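You operate a simulated robot arm through the tools that you are given. There is no shell and no other tool. Be economical: measure what you need, move in short steps, check, and stop when the job is done.

You run a simulated robot arm. Do the job below in one go: nothing can be reset, and whatever is moved stays where it is left.

TASK
Move the small red die from the grey holder to the green case.
Fine: lift it out with the press; the slide plate ends pulled out. Where these are worked on the way, their far stop is far enough and under half their travel is too little: slide plate.

The check looks at the end state, three seconds after you hand in, the way a careful person would. Anything else that was tipped, shoved, dropped, spilled or broken makes it a failure.

THE ROBOT
A 6-joint arm with a two-finger parallel gripper, fixed in place. Base frame: the origin is at the foot of the arm, x ahead of it, y to its left, z up; the work surface is at about z = 86. Lengths are in cm, angles in rad, forces in N, time in s.
With the tool pointing down near the work surface it reaches from about 24 to 64 cm from the base axis. Its first joint turns from -1.152 to 1.152 rad. Payload 2.7 kg.
The tool frame sits at the grasp point between the pads (the TCP): z along the fingers, y along the line on which they close. The tips reach 2.3 cm beyond it. The gripper opens to 9.4 cm. The fingers are 3.8 cm wide and 1 cm thick; the gripper's body (5.4 by 9.6 cm) begins 3.9 cm behind the TCP.
Orientation is that of the tool frame in the base frame, as a unit quaternion [x, y, z, w]. With the fingers straight down and closing along the base's y, the tool's x points along the base's -x, its y along +y and its z along -z.

THE INTERFACE
- The arm moves only by the tool send_rows. Its argument "plan" is a list of rows, each a list of 7 numbers: the shift along the base's x, y, z in units of 20 mm (1.0 is 20 mm), then the turn, a rotation vector about the base's x, y, z in units of 6 degrees (1.0 is 6 degrees), then the gripper command, from -1 (fully open) to 1 (shut), values between in proportion. In form: [[x, y, z, rx, ry, rz, claw], ...]. A call has 1 to 8 rows; each row shifts and turns the commanded pose from where the row before left it. A call with a number of a shift or a turn outside -1 to 1 is refused whole. Each row takes 0.2 s and may step no farther than 5 cm and 0.15 rad from the row before; otherwise, or with a gripper value out of range, the whole call is refused. A pose out of reach is approached as far as the arm can. The call stops where the force on the tool passes 50 N (or 10 N more than at its start, if that is more) or the arm is blocked; 0.2 s more then pass. Each finger travels about 4.5 cm/s and halts on what it meets, pressing with about 35 N; the grip force reading is that of the motor and also rises with nothing between the fingers. The clock runs only during rows and for 0.2 s after the last one: add rows that do not move to give the fingers time. The reply holds the time, the measured pose of the TCP, the force on the tool along the base axes, the opening and the grip force, in the units named above and with some noise, with the torque about the TCP (base axes, N m) and any sound that the robot's microphone picked up, and new pictures: "pictures" is both (left out), scene, wrist or none.
- Cameras (640 x 400 px; columns grow to the right, rows downward): "scene" is fixed at [8.33, -45.05, 140.56]; the picture's right is [0.61, -0.79, 0.00], its down [-0.50, -0.38, -0.78] and it looks along [0.62, 0.47, -0.63] (base axes); focal length 311 px, centre (320, 200). "wrist" rides on the gripper at [8.6, 1.6, -7.4] in the tool frame; the picture's right is [-0.18, 0.98, 0.00], its down [-0.58, -0.11, -0.81] and it looks along [-0.79, -0.15, 0.59] (tool axes); focal length 243 px, centre (320, 200). There is no depth. A picture from a camera that has moved, and an enlarged one, comes with that camera's place and axes in the base frame and with its lens. The place of the scene camera against the robot may be out by one fixed shift of up to 1.2 cm in any direction.
- close_up(camera, box): a new picture of the part [left, top, right, bottom] of that camera's present view, enlarged. The clock stands still meanwhile.
- hand_in(): hands the job in; it is judged then, once.

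Go step by step. Nothing tells you positions but the pictures and the camera data: compare them with the known pose of the tool, close in by small moves and look again before you grip or let go. The budget is 120 turns and 200 pictures, counting those below and the enlarged ones. Unless the task says otherwise, let go and move clear before handing in, and close with one line.

The tools are called after ">>>" as a command line: name --pt "numbers of a row" for each row, then --argument value for the rest, lists and objects as JSON in quotes. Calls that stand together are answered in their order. send_rows: Moves the arm, as the interface text tells. Its arguments: {"type":"object","properties":{"plan":{"type":"array"},"pictures":{"type":"string","enum":["both","scene","wrist","none"]}},"required":["plan"]} The other tools are called the same way: close_up (camera, box) takes an enlarged picture of a part of a camera's view; hand_in () hands the job in.

At the start:

```text
t: 0.0
ee_pos: [34.07, -13.95, 119.16]
orientation: [0.0, 1.0, 0.0, 0.0]
contact_force: [0.8, -0.1, 0.1]
torque: [0.0, 0.02, 0.0]
gripper_width: 9.4
finger_force: 0.0
```

scene: 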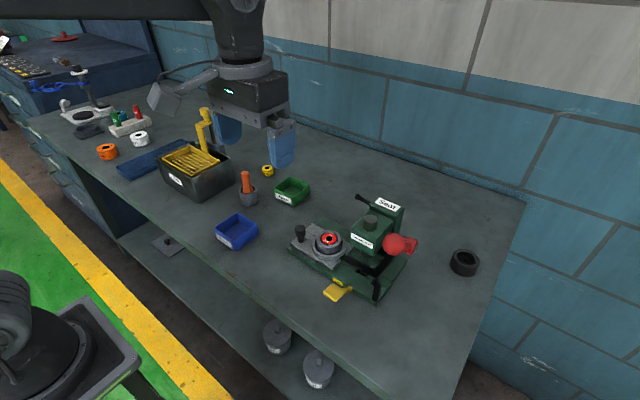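
wrist: 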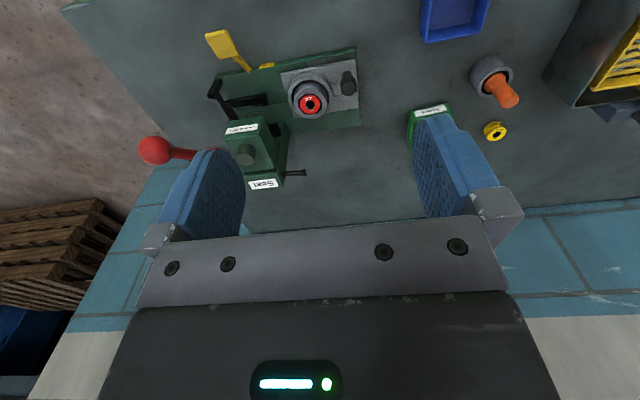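

I see a green press with a slide plate holding a grey holder with a red ring/die, plus green and blue cases. I'll look closer before moving.

>>> close_up --camera "scene" --box '[270, 180, 430, 310]'

>>> close_up --camera "wrist" --box '[130, 20, 380, 200]'

>>> close_up --camera "scene" --box '[200, 150, 330, 250]'

```text
3.08 times, centred on (350, 245) of scene
camera zoom: at [8.33, -45.05, 140.56], right [0.61, -0.79, 0.0], down [-0.5, -0.38, -0.78], along [0.62, 0.47, -0.63], focal length 957 px, centre (228, 62)
```

zoom: 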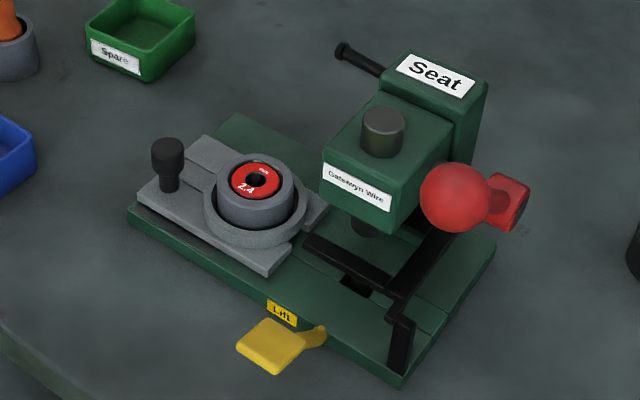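

```text
2.22 times, centred on (255, 110) of wrist
camera zoom: at [25.3, -12.22, 126.52], right [0.18, 0.98, 0.0], down [0.58, -0.11, 0.81], along [0.79, -0.15, -0.59], focal length 539 px, centre (464, 400)
```

zoom: 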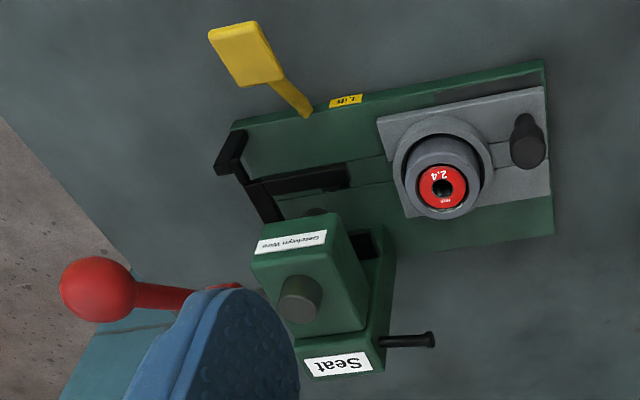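

```text
4.00 times, centred on (265, 200) of scene
camera zoom: at [8.33, -45.05, 140.56], right [0.61, -0.79, 0.0], down [-0.5, -0.38, -0.78], along [0.62, 0.47, -0.63], focal length 1244 px, centre (540, 200)
```

zoom: 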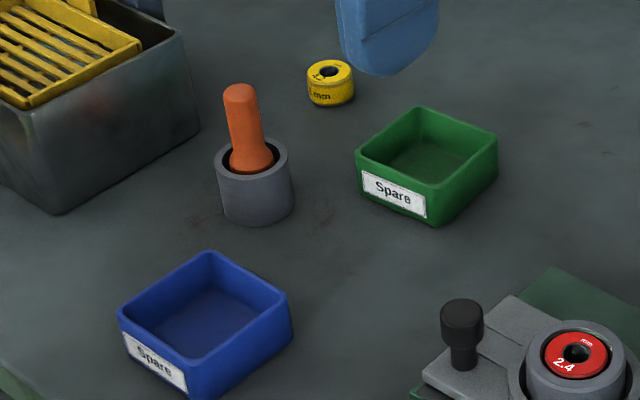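

The press's slide plate is pulled out (holder around [46.3, -17.7]), the head sits over about [47, -27], and the yellow "Lift" lever is in front of it near [37, -28]. I'll shift for a better wrist view of the press.

>>> send_rows --pt "-1 -1 0 0 0 0 -1" --pt "-1 -1 0 0 0 0 -1" --pt "0 -1 0 0 0 0 -1" --pt "0 -1 0 0 0 0 -1" --pt "0 -1 0 0 0 0 -1" --pt "0 -0.5 0 0 0 0 -1" --pictures "wrist"

```text
t: 1.4
ee_pos: [30.13, -24.96, 119.08]
orientation: [0.001, 1.0, 0.0, 0.0]
contact_force: [0.2, 0.0, 0.0]
torque: [0.02, 0.02, 0.0]
gripper_width: 9.43
finger_force: 0.0
camera wrist: at [21.3, -23.26, 126.51], right [0.18, 0.98, 0.0], down [0.58, -0.11, 0.81], along [0.79, -0.15, -0.59], focal length 243 px, centre (320, 200)
```

wrist: 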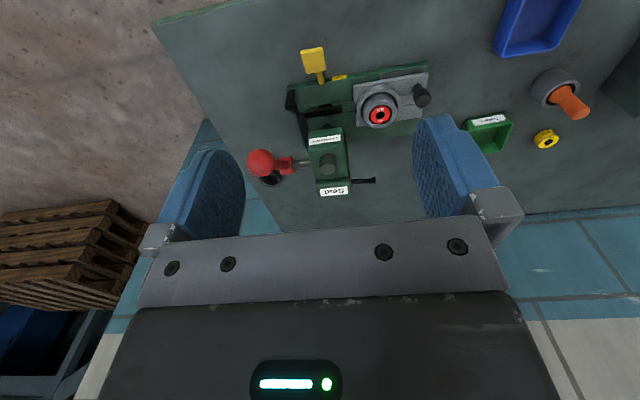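

>>> close_up --camera "wrist" --box '[240, 35, 450, 205]'

```text
2.35 times, centred on (345, 120) of wrist
camera zoom: at [21.3, -23.26, 126.51], right [0.18, 0.98, 0.0], down [0.58, -0.11, 0.81], along [0.79, -0.15, -0.59], focal length 571 px, centre (261, 388)
```

zoom: 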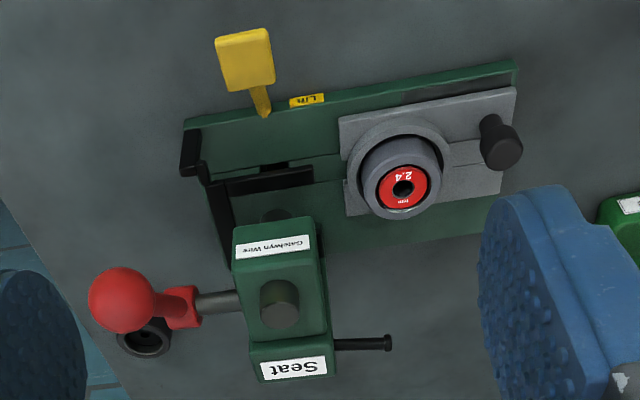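

The plate's knob is about [45, -11.5], top z≈92. I'll turn the gripper 90° so the fingers close along x and the camera looks towards the press, moving over the knob.

>>> send_rows --pt "0.5 0.45 0 0 0 -1 -1" --pt "0.5 0.45 0 0 0 -1 -1" --pt "0.5 0.45 0 0 0 -1 -1" --pt "0.5 0.45 0 0 0 -1 -1" --pt "0.5 0.45 0 0 0 -1 -1" --pt "0.5 0.45 0 0 0 -1 -1" --pt "0.5 0.45 0 0 0 -1 -1" --pt "0.5 0.45 0 0 0 -1 -1" --pictures "none"

>>> send_rows --pt "0.5 0.45 -0.5 0 0 -1 -1" --pt "0.5 0.45 -0.5 0 0 -1 -1" --pt "0.5 0.45 -0.5 0 0 -1 -1" --pt "0.5 0.45 -0.5 0 0 -1 -1" --pt "0.5 0.45 -0.5 0 0 -1 -1" --pt "0.5 0.45 -0.5 0 0 -1 -1" --pt "0.5 0.45 -0.5 0 0 -1 -1" --pt "0 0 -0.5 0 0 0 -1" --pictures "both"

```text
t: 3.2
ee_pos: [38.16, -17.74, 118.91]
orientation: [0.407, 0.913, 0.0, 0.0]
contact_force: [-0.1, 0.2, -0.4]
torque: [0.0, 0.01, -0.03]
gripper_width: 9.39
finger_force: 0.1
```

```text
t: 5.0
ee_pos: [45.11, -11.46, 111.09]
orientation: [0.707, 0.708, 0.0, -0.001]
contact_force: [-0.1, -0.5, -0.4]
torque: [0.0, 0.03, 0.01]
gripper_width: 9.41
finger_force: 0.0
camera wrist: at [46.59, -2.6, 118.41], right [0.98, -0.18, 0.0], down [-0.11, -0.58, 0.81], along [-0.15, -0.79, -0.59], focal length 243 px, centre (320, 200)
```

scene: 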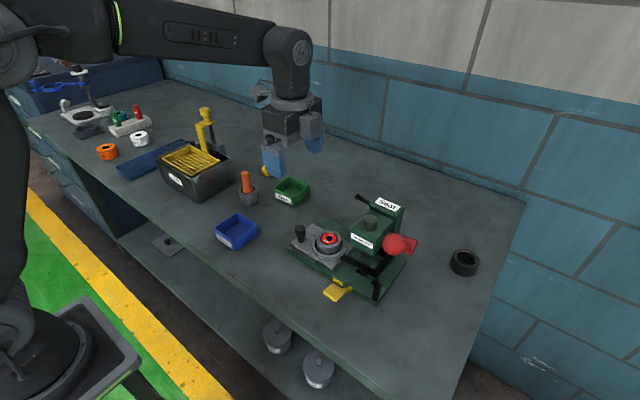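
wrist: 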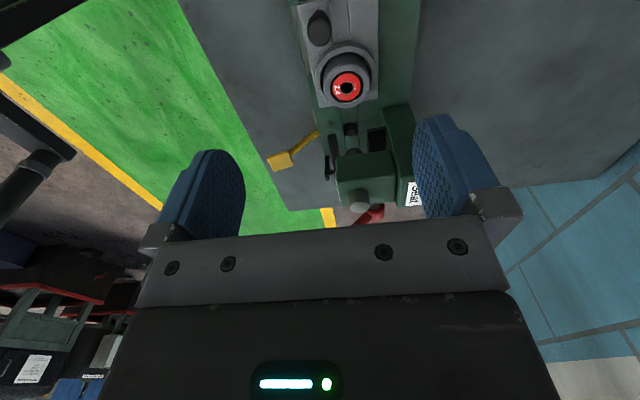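

>>> close_up --camera "wrist" --box '[250, 0, 440, 230]'

```text
1.74 times, centred on (345, 115) of wrist
camera zoom: at [46.59, -2.6, 118.41], right [0.98, -0.18, 0.0], down [-0.11, -0.58, 0.81], along [-0.15, -0.79, -0.59], focal length 422 px, centre (276, 348)
```

zoom: 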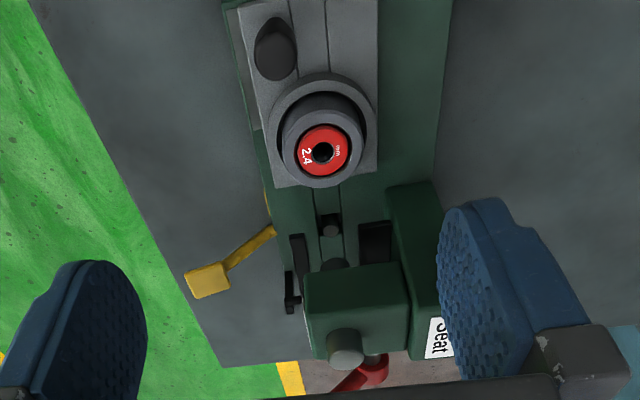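

The fork over the press bed and the ejector pin are clear now; the knob is at about [44.9, -11.3]. I'll descend most of the way over it.

>>> send_rows --pt "0 0.2 -1 0 0 0 -1" --pt "0 0 -1 0 0 0 -1" --pt "0 0 -1 0 0 0 -1" --pt "0 0 -1 0 0 0 -1" --pt "0 0 -1 0 0 0 -1" --pt "0 0 -1 0 0 0 -1" --pt "0 0 -1 0 0 0 -1" --pt "0 0 -1 0 0 0 -1" --pictures "both"

>>> close_up --camera "scene" --box '[270, 180, 430, 310]'

```text
t: 6.8
ee_pos: [45.09, -11.11, 94.94]
orientation: [0.707, 0.707, 0.0, -0.001]
contact_force: [0.5, -0.5, -0.8]
torque: [-0.01, -0.01, 0.0]
gripper_width: 9.39
finger_force: 0.1
camera wrist: at [46.6, -2.35, 102.35], right [0.98, -0.18, 0.0], down [-0.11, -0.58, 0.81], along [-0.15, -0.79, -0.59], focal length 243 px, centre (320, 200)
```

scene: 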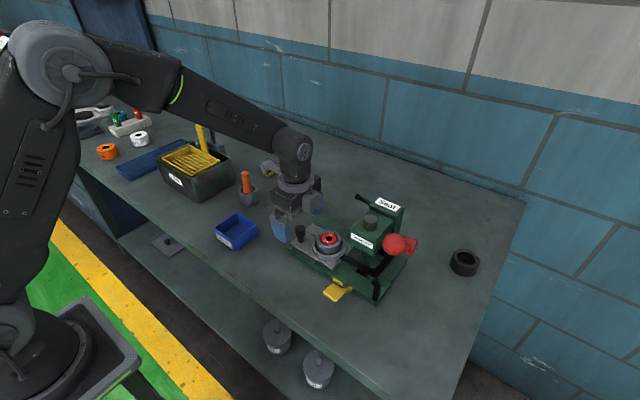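
wrist: 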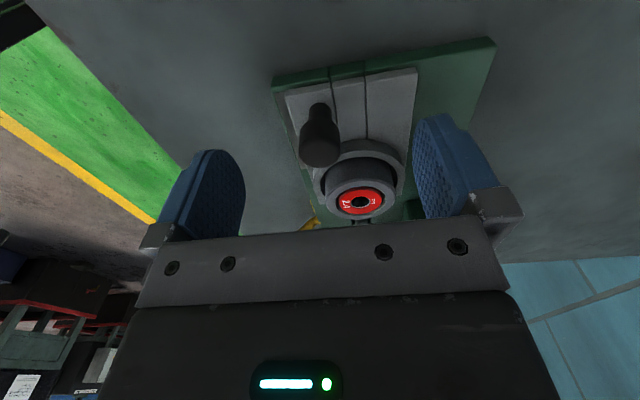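

```text
3.08 times, centred on (350, 245) of scene
camera zoom: at [8.33, -45.05, 140.56], right [0.61, -0.79, 0.0], down [-0.5, -0.38, -0.78], along [0.62, 0.47, -0.63], focal length 957 px, centre (228, 62)
```

zoom: 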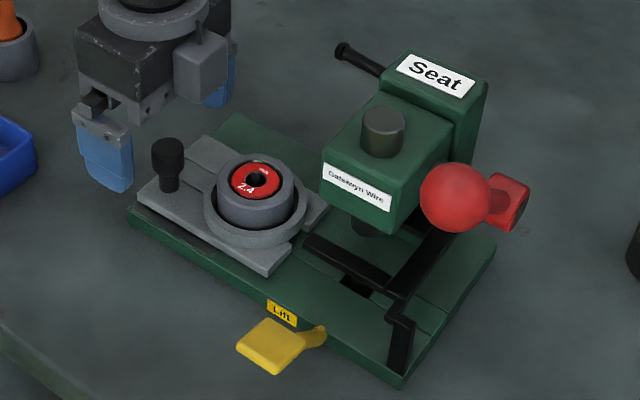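

The gripper is centred over the knob. I'll go down 3 cm and close on it.

>>> send_rows --pt "0 0 -0.8 0 0 0 -1" --pt "0 0 -0.7 0 0 0 -1" --pt "0 0 0 0 0 0 0" --pt "0 0 0 0 0 0 0.5" --pt "0 0 0 0 0 0 1" --pt "0 0 0 0 0 0 1" --pt "0 0 0 0 0 0 1" --pictures "both"

>>> close_up --camera "scene" --box '[270, 180, 430, 310]'

```text
t: 8.4
ee_pos: [45.06, -11.14, 91.98]
orientation: [0.707, 0.707, 0.0, 0.0]
contact_force: [-6.6, 0.6, 2.5]
torque: [-0.09, -0.05, -0.02]
gripper_width: 2.4
finger_force: 40.1
camera wrist: at [46.5, -2.37, 99.41], right [0.98, -0.18, 0.0], down [-0.11, -0.58, 0.81], along [-0.15, -0.79, -0.59], focal length 243 px, centre (320, 200)
```

scene: 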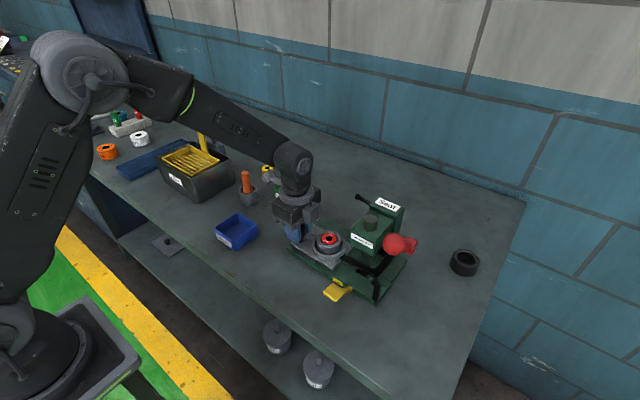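
wrist: 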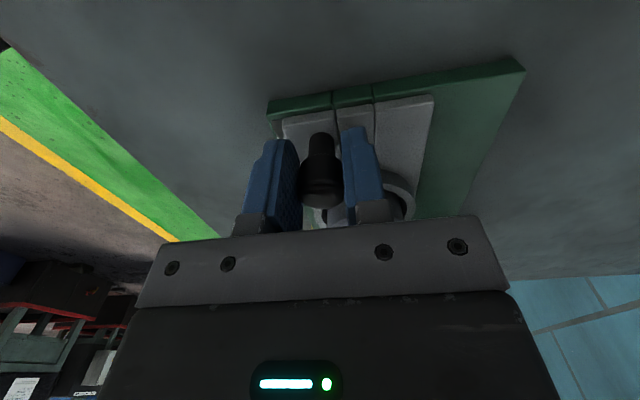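

```text
3.08 times, centred on (350, 245) of scene
camera zoom: at [8.31, -45.05, 140.56], right [0.61, -0.79, 0.0], down [-0.5, -0.38, -0.78], along [0.62, 0.47, -0.63], focal length 957 px, centre (228, 62)
```

zoom: 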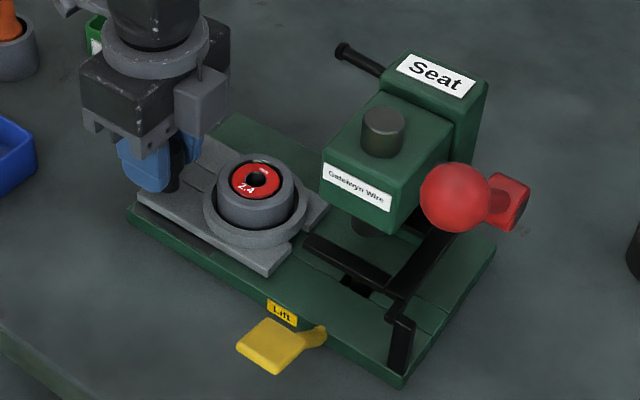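

Knob gripped at 2.4 cm. Now I slide the plate in along -y in small steps.

>>> send_rows --pt "0 -0.4 0 0 0 0 1" --pt "0 -0.4 0 0 0 0 1" --pt "0 -0.4 0 0 0 0 1" --pt "0 -0.4 0 0 0 0 1" --pt "0 -0.4 0 0 0 0 1" --pt "0 -0.4 0 0 0 0 1" --pt "0 -0.4 0 0 0 0 1" --pt "0 -0.4 0 0 0 0 1" --pictures "scene"

>>> close_up --camera "scene" --box '[270, 180, 430, 310]'

```text
t: 10.2
ee_pos: [45.18, -17.49, 92.07]
orientation: [0.707, 0.707, -0.002, -0.002]
contact_force: [-8.4, -0.2, -16.5]
torque: [-0.88, -0.51, -0.07]
gripper_width: 2.38
finger_force: 45.5
```

scene: 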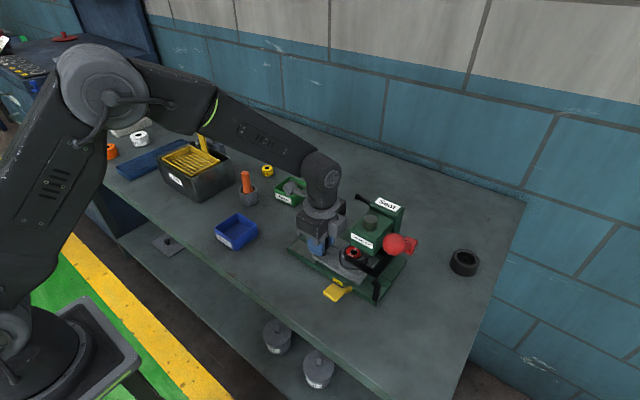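

```text
3.08 times, centred on (350, 245) of scene
camera zoom: at [8.33, -45.05, 140.56], right [0.61, -0.79, 0.0], down [-0.5, -0.38, -0.78], along [0.62, 0.47, -0.63], focal length 957 px, centre (228, 62)
```

zoom: 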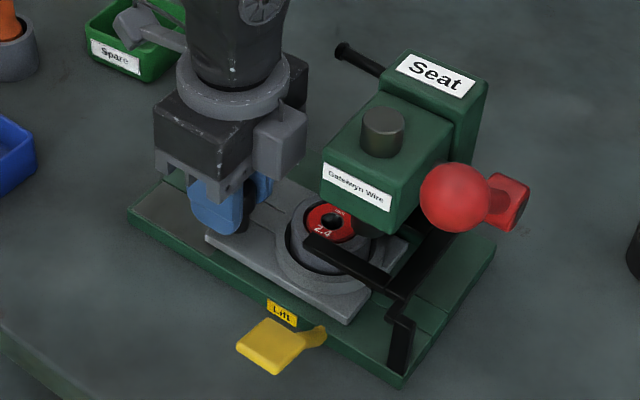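

The plate slides freely and the fork is passing over the holder. Continue to the stop.

>>> send_rows --pt "0 -0.3 0 0 0 0 1" --pt "0 -0.3 0 0 0 0 1" --pt "0 -0.3 0 0 0 0 1" --pt "0 -0.3 0 0 0 0 1" --pt "0 -0.2 0 0 0 0 1" --pt "0 -0.2 0 0 0 0 1" --pictures "scene"

>>> close_up --camera "scene" --box '[270, 180, 430, 310]'

```text
t: 11.4
ee_pos: [44.96, -19.38, 92.05]
orientation: [0.706, 0.708, 0.0, -0.004]
contact_force: [-8.0, 12.5, 5.0]
torque: [-2.03, -0.64, -0.4]
gripper_width: 2.39
finger_force: 44.7
stopped in row 5: the force on the tool passed its limit at 57 N (the readings are from after the stop); the commanded pose is now the measured one
```

scene: 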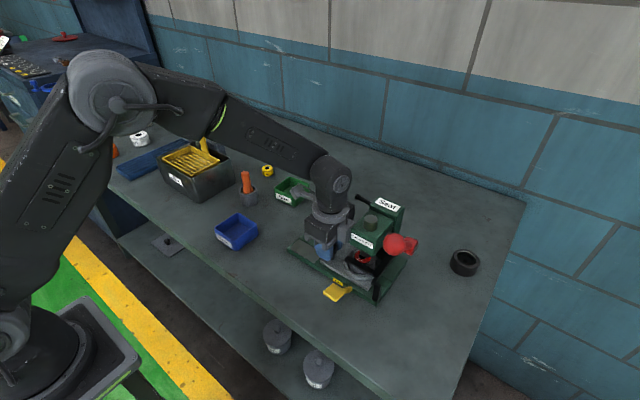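

```text
3.08 times, centred on (350, 245) of scene
camera zoom: at [8.3, -45.01, 140.58], right [0.61, -0.79, 0.0], down [-0.5, -0.38, -0.78], along [0.62, 0.47, -0.63], focal length 957 px, centre (228, 62)
```

zoom: 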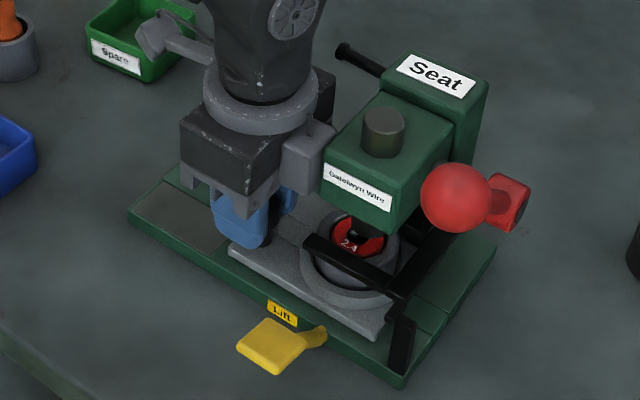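

It stopped after 8.2 cm of travel; I need to see whether that's the plate's stop or my gripper touching the head.

>>> close_up --camera "scene" --box '[310, 190, 390, 255]'

>>> close_up --camera "wrist" --box '[200, 60, 480, 240]'

```text
6.15 times, centred on (350, 222) of scene
camera zoom: at [8.3, -45.01, 140.58], right [0.61, -0.79, 0.0], down [-0.5, -0.38, -0.78], along [0.62, 0.47, -0.63], focal length 1914 px, centre (135, 62)
```

zoom: 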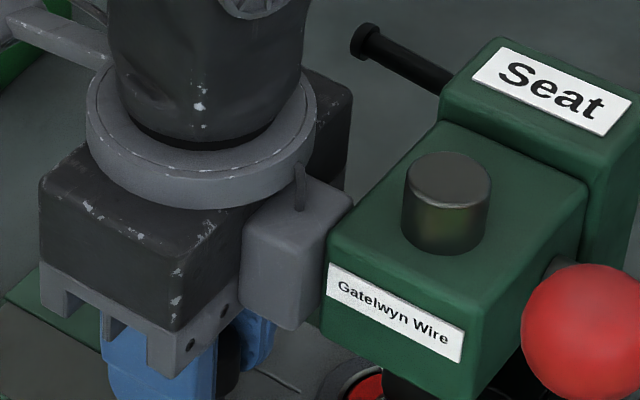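

```text
2.22 times, centred on (340, 150) of wrist
camera zoom: at [46.5, -10.72, 99.5], right [0.98, -0.18, -0.01], down [-0.1, -0.59, 0.8], along [-0.15, -0.79, -0.6], focal length 539 px, centre (276, 311)
```

zoom: 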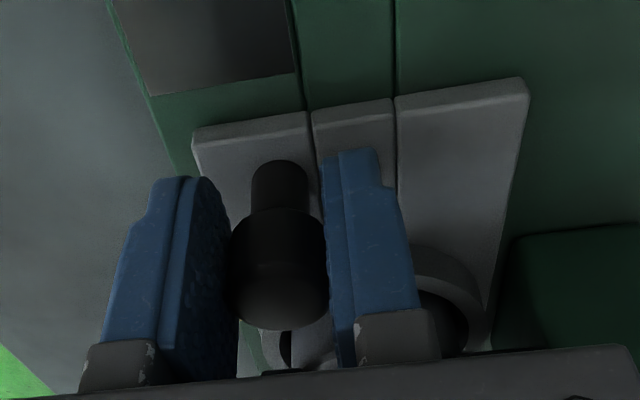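

It was the gripper's side block touching the press head, not the plate stop. I'll release, back off in +y, close the fingers and push the knob from behind instead.

>>> send_rows --pt "0 0.15 0 0 0 0 0.8" --pt "0 0 0 0 0 0 0.1" --pt "0 0 0 0 0 0 0.1" --pt "0 0.5 0 0 0 0 0.1" --pt "0 0.8 0 0 0 0 0.1" --pt "0 0.8 0 0 0 0 1" --pt "0 0 0 0 0 0 1" --pt "0 0 0 0 0 0 1" --pictures "both"

```text
t: 13.2
ee_pos: [45.08, -15.13, 91.92]
orientation: [0.706, 0.708, 0.001, -0.004]
contact_force: [-0.5, -0.1, 0.0]
torque: [-0.02, 0.0, 0.03]
gripper_width: 0.01
finger_force: 31.0
camera wrist: at [46.51, -6.36, 99.41], right [0.98, -0.18, 0.0], down [-0.1, -0.59, 0.8], along [-0.15, -0.79, -0.6], focal length 243 px, centre (320, 200)
```

scene: 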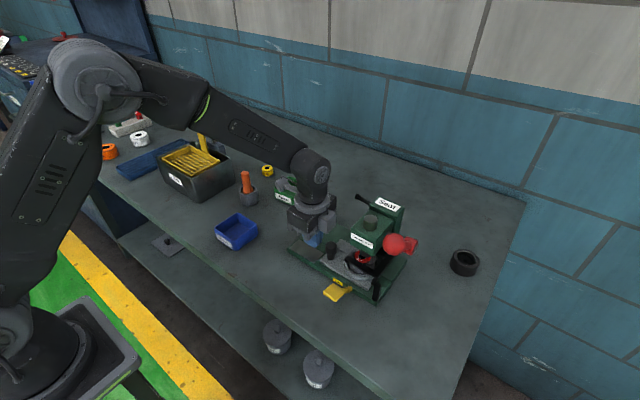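
wrist: 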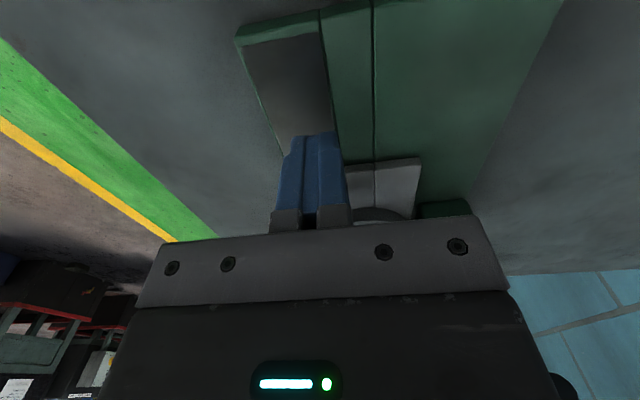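

Now pushing the knob with the closed fingers in small steps until the stop.

>>> send_rows --pt "0 -0.4 0 0 0 0 1" --pt "0 -0.2 0 0 0 0 1" --pt "0 -0.15 0 0 0 0 1" --pt "0 -0.15 0 0 0 0 1" --pt "0 -0.15 0 0 0 0 1" --pt "0 -0.15 0 0 0 0 1" --pt "0 -0.15 0 0 0 0 1" --pt "0 -0.15 0 0 0 0 1" --pictures "scene"

>>> close_up --camera "scene" --box '[270, 180, 430, 310]'

```text
t: 15.0
ee_pos: [45.12, -17.57, 92.07]
orientation: [0.705, 0.709, 0.003, -0.006]
contact_force: [-4.2, 40.5, 10.4]
torque: [-0.32, 0.04, -0.17]
gripper_width: 0.0
finger_force: 35.4
```

scene: 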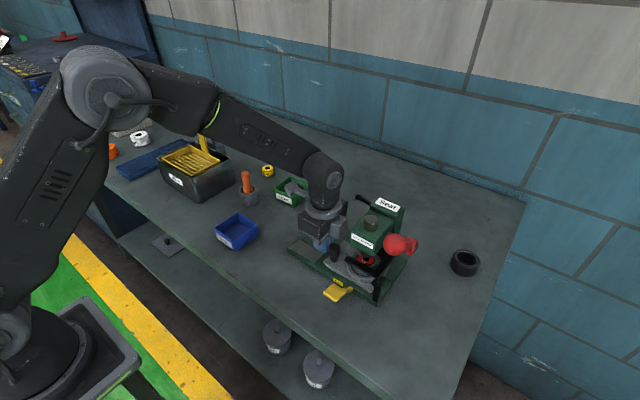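

```text
3.08 times, centred on (350, 245) of scene
camera zoom: at [8.31, -44.93, 140.6], right [0.61, -0.79, 0.0], down [-0.5, -0.38, -0.78], along [0.62, 0.47, -0.63], focal length 957 px, centre (228, 62)
```

zoom: 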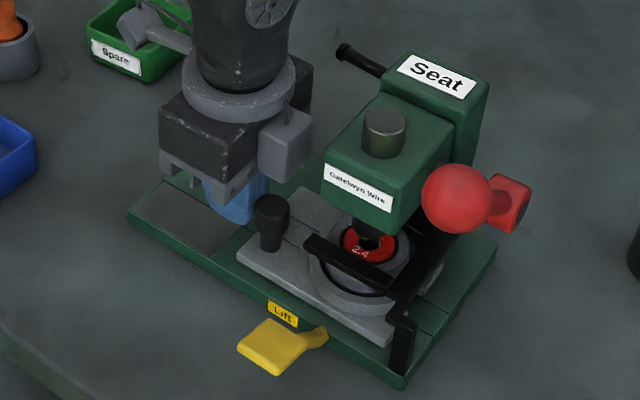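

The plate is seated at its stop (40 N back-force, edge at the bracket). I'll back off, rise, and move above the yellow Lift pedal near [36, -27].

>>> send_rows --pt "0 0.6 0 0 0 0 1" --pt "-0.5 0.2 1 0 0 0 1" --pt "-1 0 1 0 0 0 1" --pt "-1 0 1 0 0 0 1" --pt "-1 0 1 0 0 0 1" --pt "-1 -1 1 0 0 0 1" --pt "0 -1 0 0 0 0 1" --pt "0 -1 0 0 0 0 1" --pictures "none"

>>> send_rows --pt "0 -1 0 0 0 0 1" --pt "0 -1 0 0 0 0 1" --pt "0 0 -0.5 0 0 0 1" --pt "0 0 -0.5 0 0 0 1" --pictures "both"

>>> close_up --camera "scene" --box '[270, 180, 430, 310]'

```text
t: 16.8
ee_pos: [36.05, -22.53, 102.13]
orientation: [0.706, 0.708, 0.001, -0.004]
contact_force: [0.5, 0.6, -0.4]
torque: [0.01, -0.04, 0.01]
gripper_width: 0.01
finger_force: 34.8
```

```text
t: 17.8
ee_pos: [36.18, -26.46, 100.02]
orientation: [0.707, 0.707, 0.001, -0.004]
contact_force: [0.1, -0.8, 0.1]
torque: [0.01, 0.01, 0.0]
gripper_width: 0.01
finger_force: 34.7
camera wrist: at [37.58, -17.78, 107.44], right [0.98, -0.18, 0.0], down [-0.1, -0.59, 0.8], along [-0.15, -0.79, -0.6], focal length 243 px, centre (320, 200)
```

scene: 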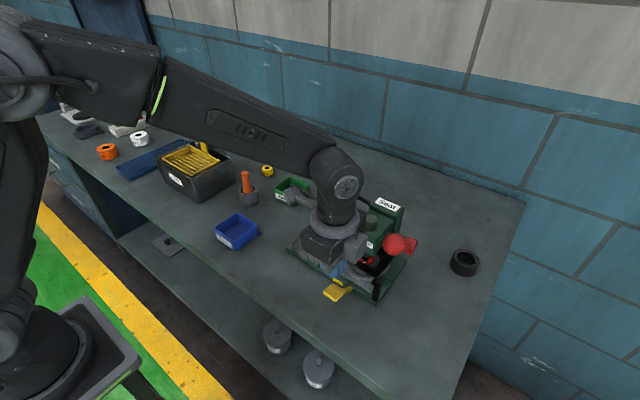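
wrist: 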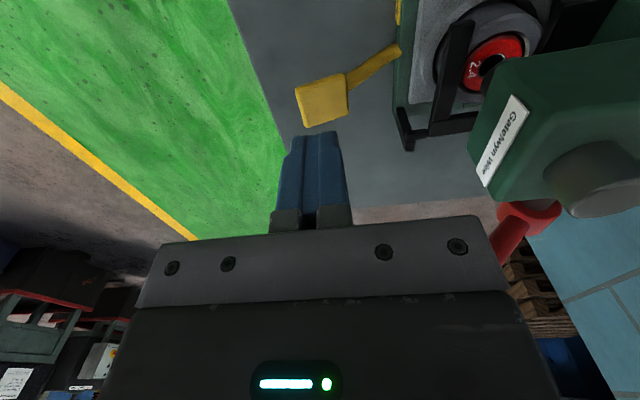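

```text
3.08 times, centred on (350, 245) of scene
camera zoom: at [8.33, -45.05, 140.56], right [0.61, -0.79, 0.0], down [-0.5, -0.38, -0.78], along [0.62, 0.47, -0.63], focal length 957 px, centre (228, 62)
```

zoom: 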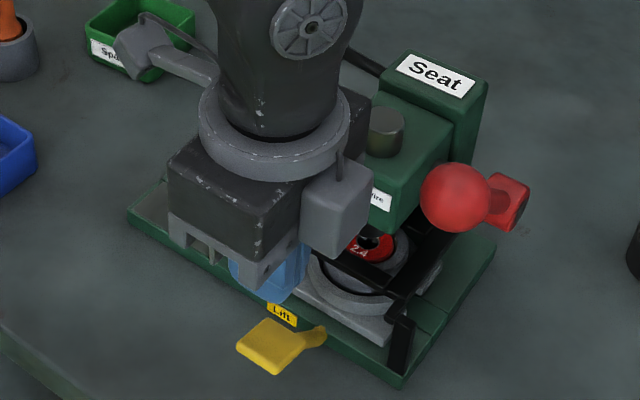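

The pad centre is at about [35.8, -27.1, 91.8]. I'll come down onto it and start pressing.

>>> send_rows --pt "-0.1 -0.3 -0.8 0 0 0 1" --pt "0 0 -0.8 0 0 0 1" --pt "0 0 -0.8 0 0 0 1" --pt "0 0 -0.4 0 0 0 1" --pt "0 0 -0.3 0 0 0 1" --pt "0 0 -0.3 0 0 0 1" --pictures "both"

>>> close_up --camera "scene" --box '[270, 180, 430, 310]'

```text
t: 19.2
ee_pos: [35.85, -27.14, 93.34]
orientation: [0.706, 0.708, 0.0, -0.003]
contact_force: [-10.0, 2.8, 14.2]
torque: [-0.13, 0.36, -0.14]
gripper_width: 0.01
finger_force: 34.6
camera wrist: at [37.33, -18.41, 100.73], right [0.98, -0.18, -0.01], down [-0.1, -0.59, 0.8], along [-0.15, -0.79, -0.6], focal length 243 px, centre (320, 200)
```

scene: 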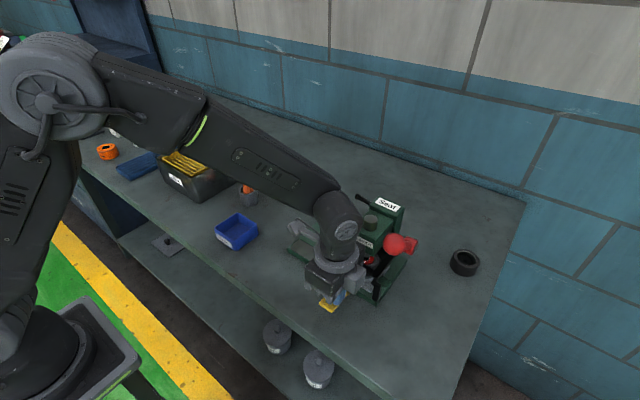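
wrist: 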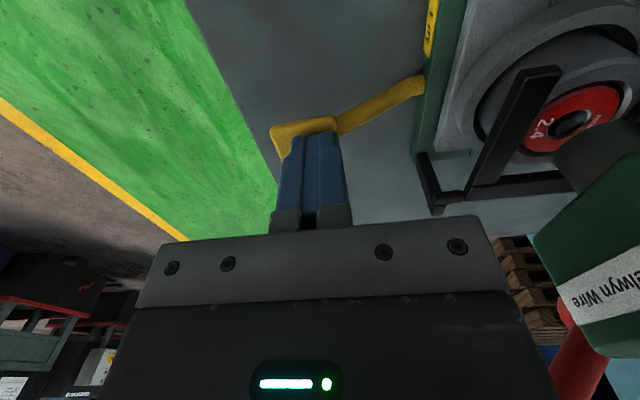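

```text
3.08 times, centred on (350, 245) of scene
camera zoom: at [8.29, -45.03, 140.57], right [0.61, -0.79, 0.0], down [-0.5, -0.38, -0.78], along [0.62, 0.47, -0.63], focal length 957 px, centre (228, 62)
```

zoom: 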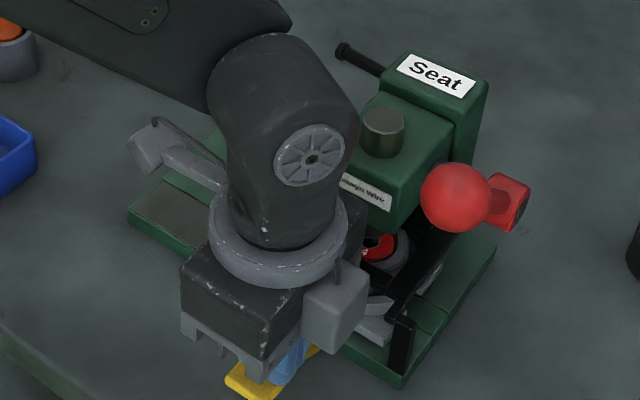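

Contact with the pad is made (14 N). Press further in small steps.

>>> send_rows --pt "0 0 -0.2 0 0 0 1" --pt "0 0 -0.2 0 0 0 1" --pt "0 0 -0.2 0 0 0 1" --pt "0 0 -0.2 0 0 0 1" --pt "0 0 -0.2 0 0 0 1" --pictures "wrist"

>>> close_up --camera "wrist" --box '[260, 0, 640, 240]'

```text
t: 20.4
ee_pos: [36.09, -27.11, 91.18]
orientation: [0.706, 0.708, 0.003, -0.001]
contact_force: [-1.0, -2.2, 10.1]
torque: [-0.18, 0.02, -0.07]
gripper_width: 0.0
finger_force: 35.2
camera wrist: at [37.49, -18.27, 98.67], right [0.98, -0.18, 0.0], down [-0.11, -0.59, 0.8], along [-0.14, -0.79, -0.6], focal length 243 px, centre (320, 200)
```

wrist: 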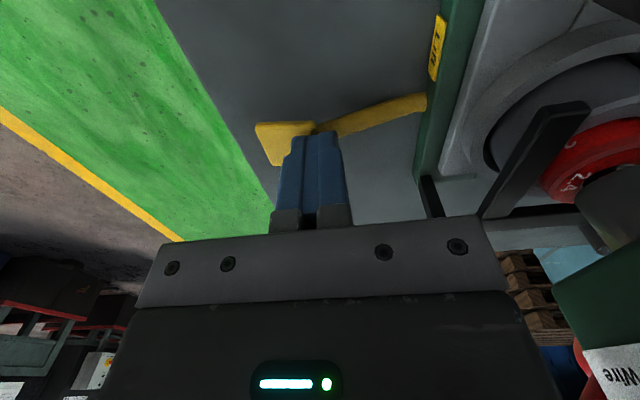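

```text
1.67 times, centred on (450, 120) of wrist
camera zoom: at [37.49, -18.27, 98.67], right [0.98, -0.18, 0.0], down [-0.11, -0.59, 0.8], along [-0.14, -0.79, -0.6], focal length 404 px, centre (103, 333)
```

zoom: 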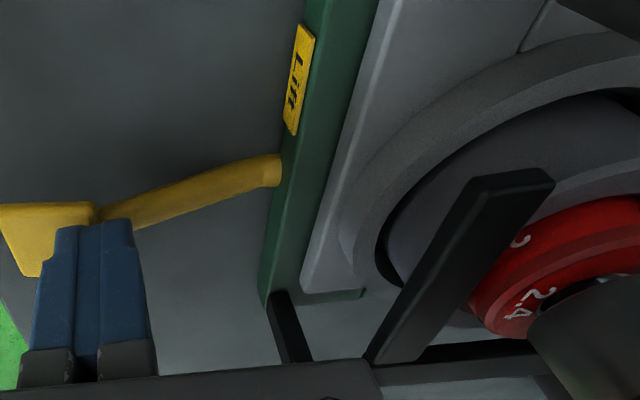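

The die is rising out of the holder. I continue pressing to the lever's stop.

>>> send_rows --pt "-0.1 0 -0.2 0 0 0 1" --pt "-0.1 0 -0.2 0 0 0 1" --pt "-0.1 0 -0.2 0 0 0 1" --pt "0 0 -0.2 0 0 0 1" --pt "0 0 -0.2 0 0 0 1" --pictures "wrist"

>>> close_up --camera "wrist" --box '[260, 0, 640, 240]'

>>> close_up --camera "scene" --box '[310, 200, 410, 310]'

```text
t: 21.2
ee_pos: [35.71, -27.09, 90.76]
orientation: [0.705, 0.709, 0.004, 0.004]
contact_force: [-3.3, 5.6, 16.0]
torque: [0.16, 0.03, 0.02]
gripper_width: 0.01
finger_force: 34.9
stopped in row 3: the force on the tool passed its limit at 54 N (the readings are from after the stop); the commanded pose is now the measured one
camera wrist: at [37.08, -18.36, 98.21], right [0.98, -0.18, 0.01], down [-0.12, -0.58, 0.81], along [-0.14, -0.79, -0.59], focal length 243 px, centre (320, 200)
```

wrist: 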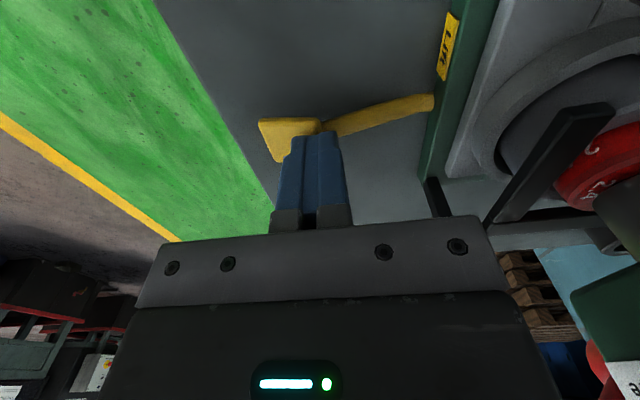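

```text
1.67 times, centred on (450, 120) of wrist
camera zoom: at [37.08, -18.36, 98.21], right [0.98, -0.18, 0.01], down [-0.12, -0.58, 0.81], along [-0.14, -0.79, -0.59], focal length 404 px, centre (103, 333)
```

zoom: 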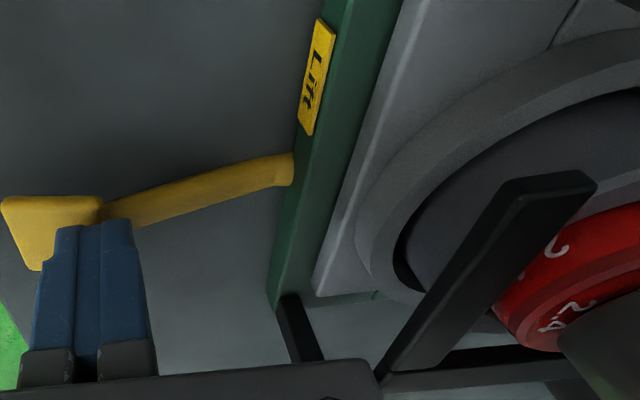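

```text
3.64 times, centred on (360, 255) of scene
camera zoom: at [8.31, -45.02, 140.57], right [0.61, -0.79, 0.0], down [-0.5, -0.38, -0.78], along [0.62, 0.47, -0.63], focal length 1131 px, centre (174, 0)
```

zoom: 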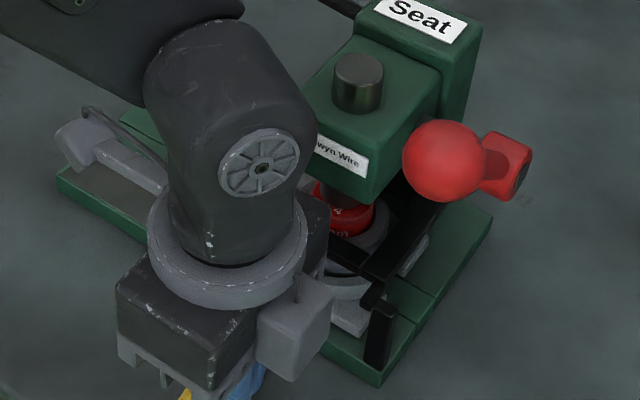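

A firm stop at 54 N. I'll press once more to verify that it's truly the end of travel.

>>> send_rows --pt "0 0 -0.15 0 0 0 1" --pt "0 0 -0.15 0 0 0 1" --pt "0 0 -0.15 0 0 0 1" --pt "0 0 -0.15 0 0 0 1" --pictures "none"

>>> close_up --camera "wrist" --box '[260, 0, 640, 240]'

```text
t: 21.7
ee_pos: [35.79, -27.12, 90.81]
orientation: [0.706, 0.708, 0.004, 0.006]
contact_force: [-6.2, 5.0, 18.6]
torque: [0.28, 0.13, 0.05]
gripper_width: 0.0
finger_force: 35.0
stopped in row 2: the force on the tool passed its limit at 56 N (the readings are from after the stop); the commanded pose is now the measured one
```

```text
1.67 times, centred on (450, 120) of wrist
camera zoom: at [37.1, -18.38, 98.18], right [0.98, -0.18, 0.01], down [-0.12, -0.58, 0.81], along [-0.14, -0.79, -0.59], focal length 404 px, centre (103, 333)
```

zoom: 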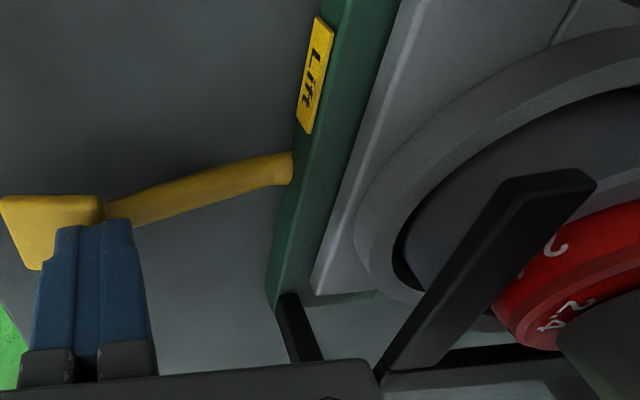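

Firm stop confirmed, with the die raised. I'll rise off the pedal and look at the die.

>>> send_rows --pt "0 0 0.5 0 0 0 1" --pt "0 0 0.5 0 0 0 1" --pt "0 0 1 0 0 0 1" --pt "0 0 1 0 0 0 1" --pt "0 1 1 0 0 0 1" --pt "0 1 1 0 0 0 1" --pt "0 1 0.5 0 0 0 1" --pt "0 1 0 0 0 0 1" --pictures "both"

>>> close_up --camera "scene" --box '[300, 190, 420, 310]'

```text
t: 23.5
ee_pos: [35.66, -19.05, 101.62]
orientation: [0.706, 0.709, 0.003, 0.005]
contact_force: [0.1, -1.8, 0.2]
torque: [0.02, -0.01, -0.02]
gripper_width: 0.0
finger_force: 35.1
camera wrist: at [37.11, -10.3, 109.03], right [0.98, -0.18, 0.01], down [-0.12, -0.58, 0.81], along [-0.14, -0.79, -0.59], focal length 243 px, centre (320, 200)
```

scene: 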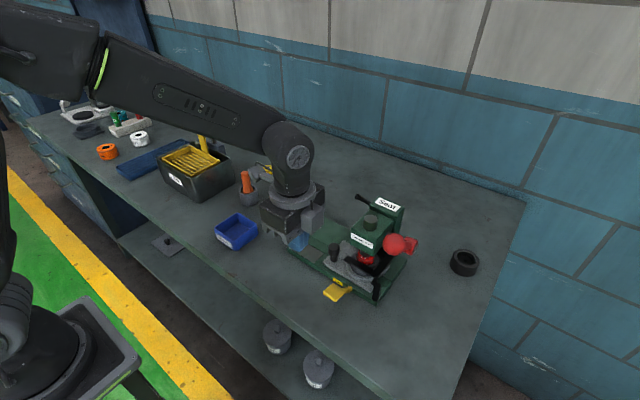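
wrist: 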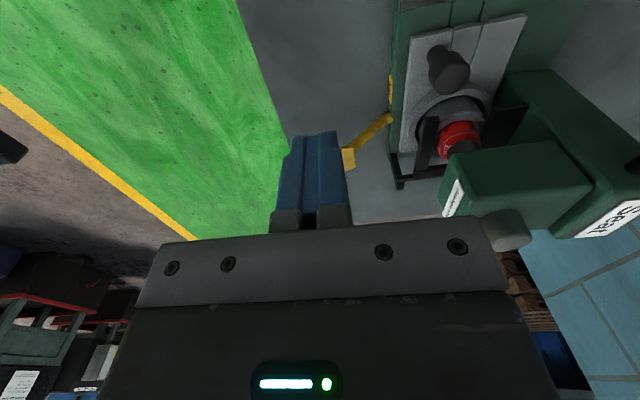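

```text
3.33 times, centred on (360, 250) of scene
camera zoom: at [8.33, -45.05, 140.56], right [0.61, -0.79, 0.0], down [-0.5, -0.38, -0.78], along [0.62, 0.47, -0.63], focal length 1037 px, centre (187, 33)
```

zoom: 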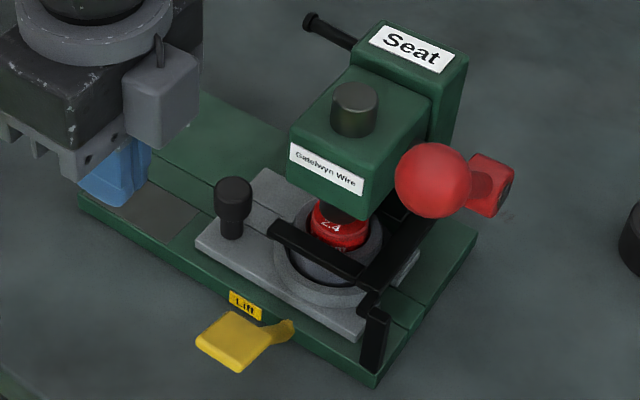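

The die stays raised. Now I grip the knob again with the gripper offset to +y (to clear the head) and pull the plate out; first I position above it.

>>> send_rows --pt "0 0.5 0 0 0 0 0" --pt "1 0 0 0 0 0 0" --pt "1 0 0 0 0 0 0" --pt "1 0 0 0 0 0 0" --pt "1 0 0 0 0 0 0" --pt "0.7 0 -1 0 0 0 0" --pt "0 0 -1 0 0 0 0" --pt "0 0 -0.5 0 0 0 0" --pictures "both"

>>> close_up --camera "scene" --box '[300, 190, 420, 310]'

```text
t: 25.3
ee_pos: [45.24, -18.15, 96.46]
orientation: [0.705, 0.709, 0.004, 0.005]
contact_force: [0.8, -0.5, -0.2]
torque: [-0.01, 0.02, -0.03]
gripper_width: 4.71
finger_force: 0.0
camera wrist: at [46.58, -9.43, 103.99], right [0.98, -0.18, 0.01], down [-0.12, -0.58, 0.81], along [-0.14, -0.79, -0.59], focal length 243 px, centre (320, 200)
```

scene: 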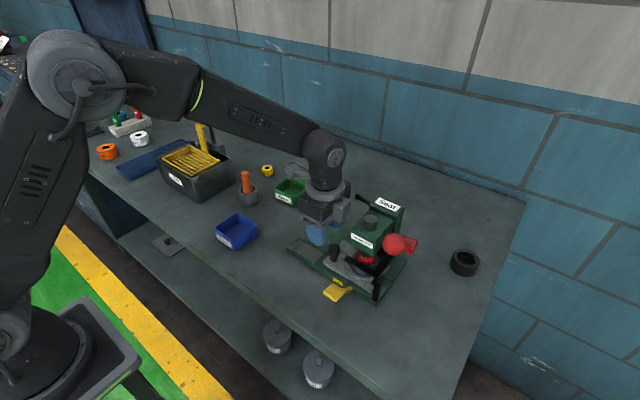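
wrist: 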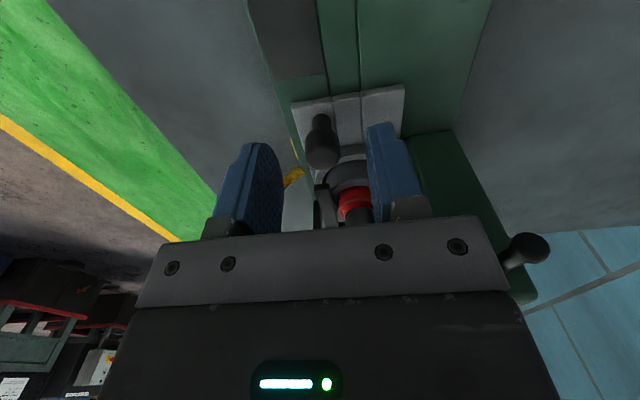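

```text
3.33 times, centred on (360, 250) of scene
camera zoom: at [8.33, -45.05, 140.56], right [0.61, -0.79, 0.0], down [-0.5, -0.38, -0.78], along [0.62, 0.47, -0.63], focal length 1037 px, centre (187, 33)
```

zoom: 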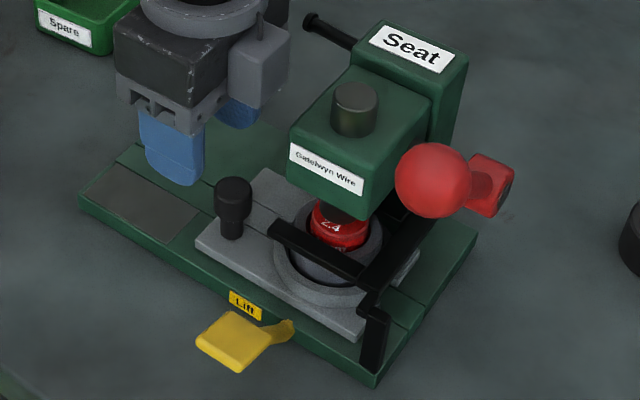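

Lowering around the knob and closing.

>>> send_rows --pt "-0.05 -0.37 0 0 0 0 0" --pt "0 0 -0.8 0 0 0 0" --pt "0 0 -0.8 0 0 0 0" --pt "0 0 -0.6 0 0 0 0" --pt "0 0 0 0 0 0 1" --pt "0 0 0 0 0 0 1" --pt "0 0 0 0 0 0 1" --pictures "wrist"

```text
t: 26.9
ee_pos: [44.94, -18.89, 92.31]
orientation: [0.705, 0.709, 0.003, 0.004]
contact_force: [-1.8, -0.5, 1.3]
torque: [-0.17, 0.48, -0.09]
gripper_width: 2.38
finger_force: 44.4
camera wrist: at [46.35, -10.13, 99.69], right [0.98, -0.18, 0.01], down [-0.12, -0.58, 0.81], along [-0.14, -0.79, -0.59], focal length 243 px, centre (320, 200)
```

wrist: 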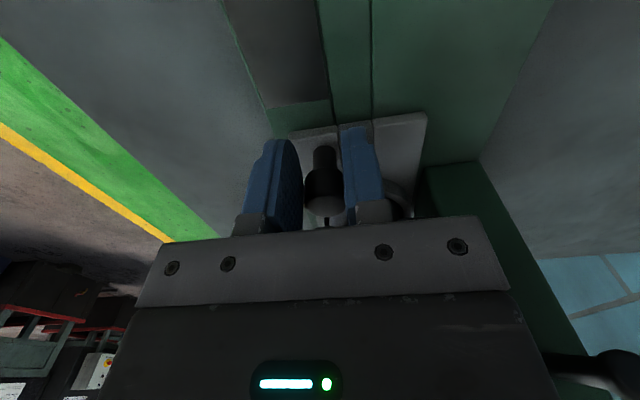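

Knob gripped with clearance. Pulling the plate out in +y, slowly.

>>> send_rows --pt "0 0.25 0 0 0 0 1" --pt "0 0.25 0 0 0 0 1" --pt "0 0.3 0 0 0 0 1" --pt "0 0.3 0 0 0 0 1" --pt "0 0.3 0 0 0 0 1" --pt "0 0.3 0 0 0 0 1" --pt "0 0.3 0 0 0 0 1" --pt "0 0.3 0 0 0 0 1" --pictures "scene"

>>> close_up --camera "scene" --box '[300, 190, 420, 310]'

```text
t: 28.7
ee_pos: [44.96, -14.26, 92.31]
orientation: [0.705, 0.709, 0.003, 0.004]
contact_force: [-4.2, -0.3, 10.5]
torque: [0.18, 0.76, -0.11]
gripper_width: 2.36
finger_force: 45.6
```

scene: 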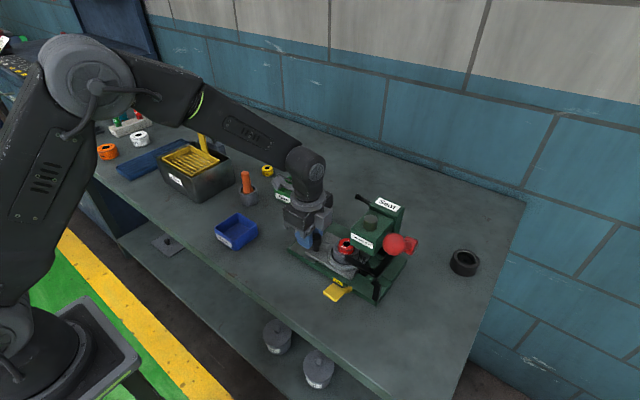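

```text
3.33 times, centred on (360, 250) of scene
camera zoom: at [8.31, -45.05, 140.56], right [0.61, -0.79, 0.0], down [-0.5, -0.38, -0.78], along [0.62, 0.47, -0.63], focal length 1037 px, centre (187, 33)
```

zoom: 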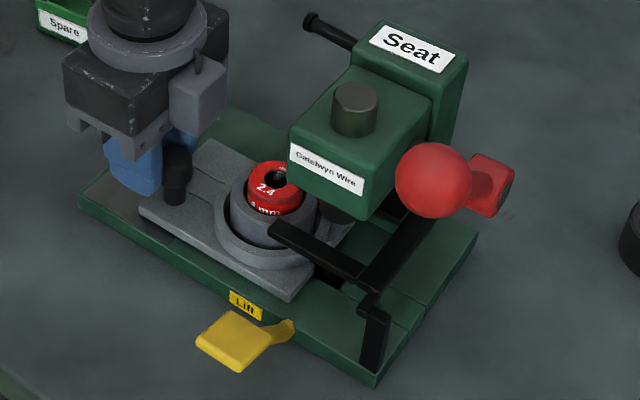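

The plate moves out with the die raised. Continue to the out stop.

>>> send_rows --pt "0 0.35 0 0 0 0 1" --pt "0 0.35 0 0 0 0 1" --pt "0 0.35 0 0 0 0 1" --pt "0 0.35 0 0 0 0 1" --pt "0 0.3 0 0 0 0 1" --pt "0 0.25 0 0 0 0 1" --pt "0 0.2 0 0 0 0 1" --pt "0 0.2 0 0 0 0 1" --pictures "scene"

>>> close_up --camera "scene" --box '[270, 180, 430, 310]'

```text
t: 30.5
ee_pos: [44.95, -9.85, 92.32]
orientation: [0.707, 0.708, 0.003, 0.007]
contact_force: [-5.4, -24.4, 18.9]
torque: [0.12, 0.65, -0.15]
gripper_width: 2.38
finger_force: 45.4
```

scene: 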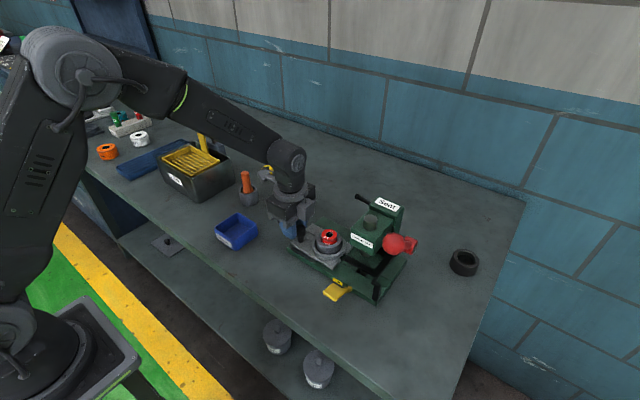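

```text
3.08 times, centred on (350, 245) of scene
camera zoom: at [8.29, -45.11, 140.54], right [0.61, -0.79, 0.0], down [-0.5, -0.38, -0.78], along [0.62, 0.47, -0.63], focal length 957 px, centre (228, 62)
```

zoom: 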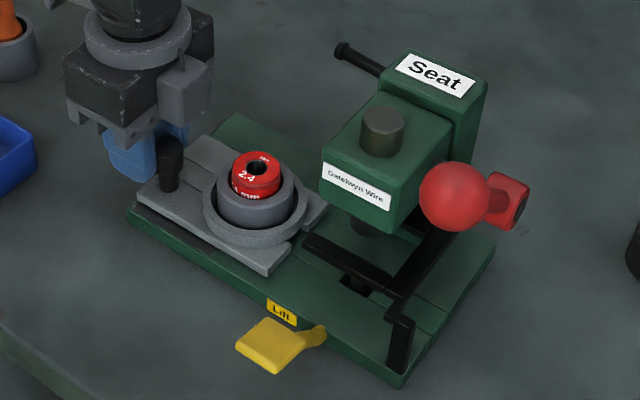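

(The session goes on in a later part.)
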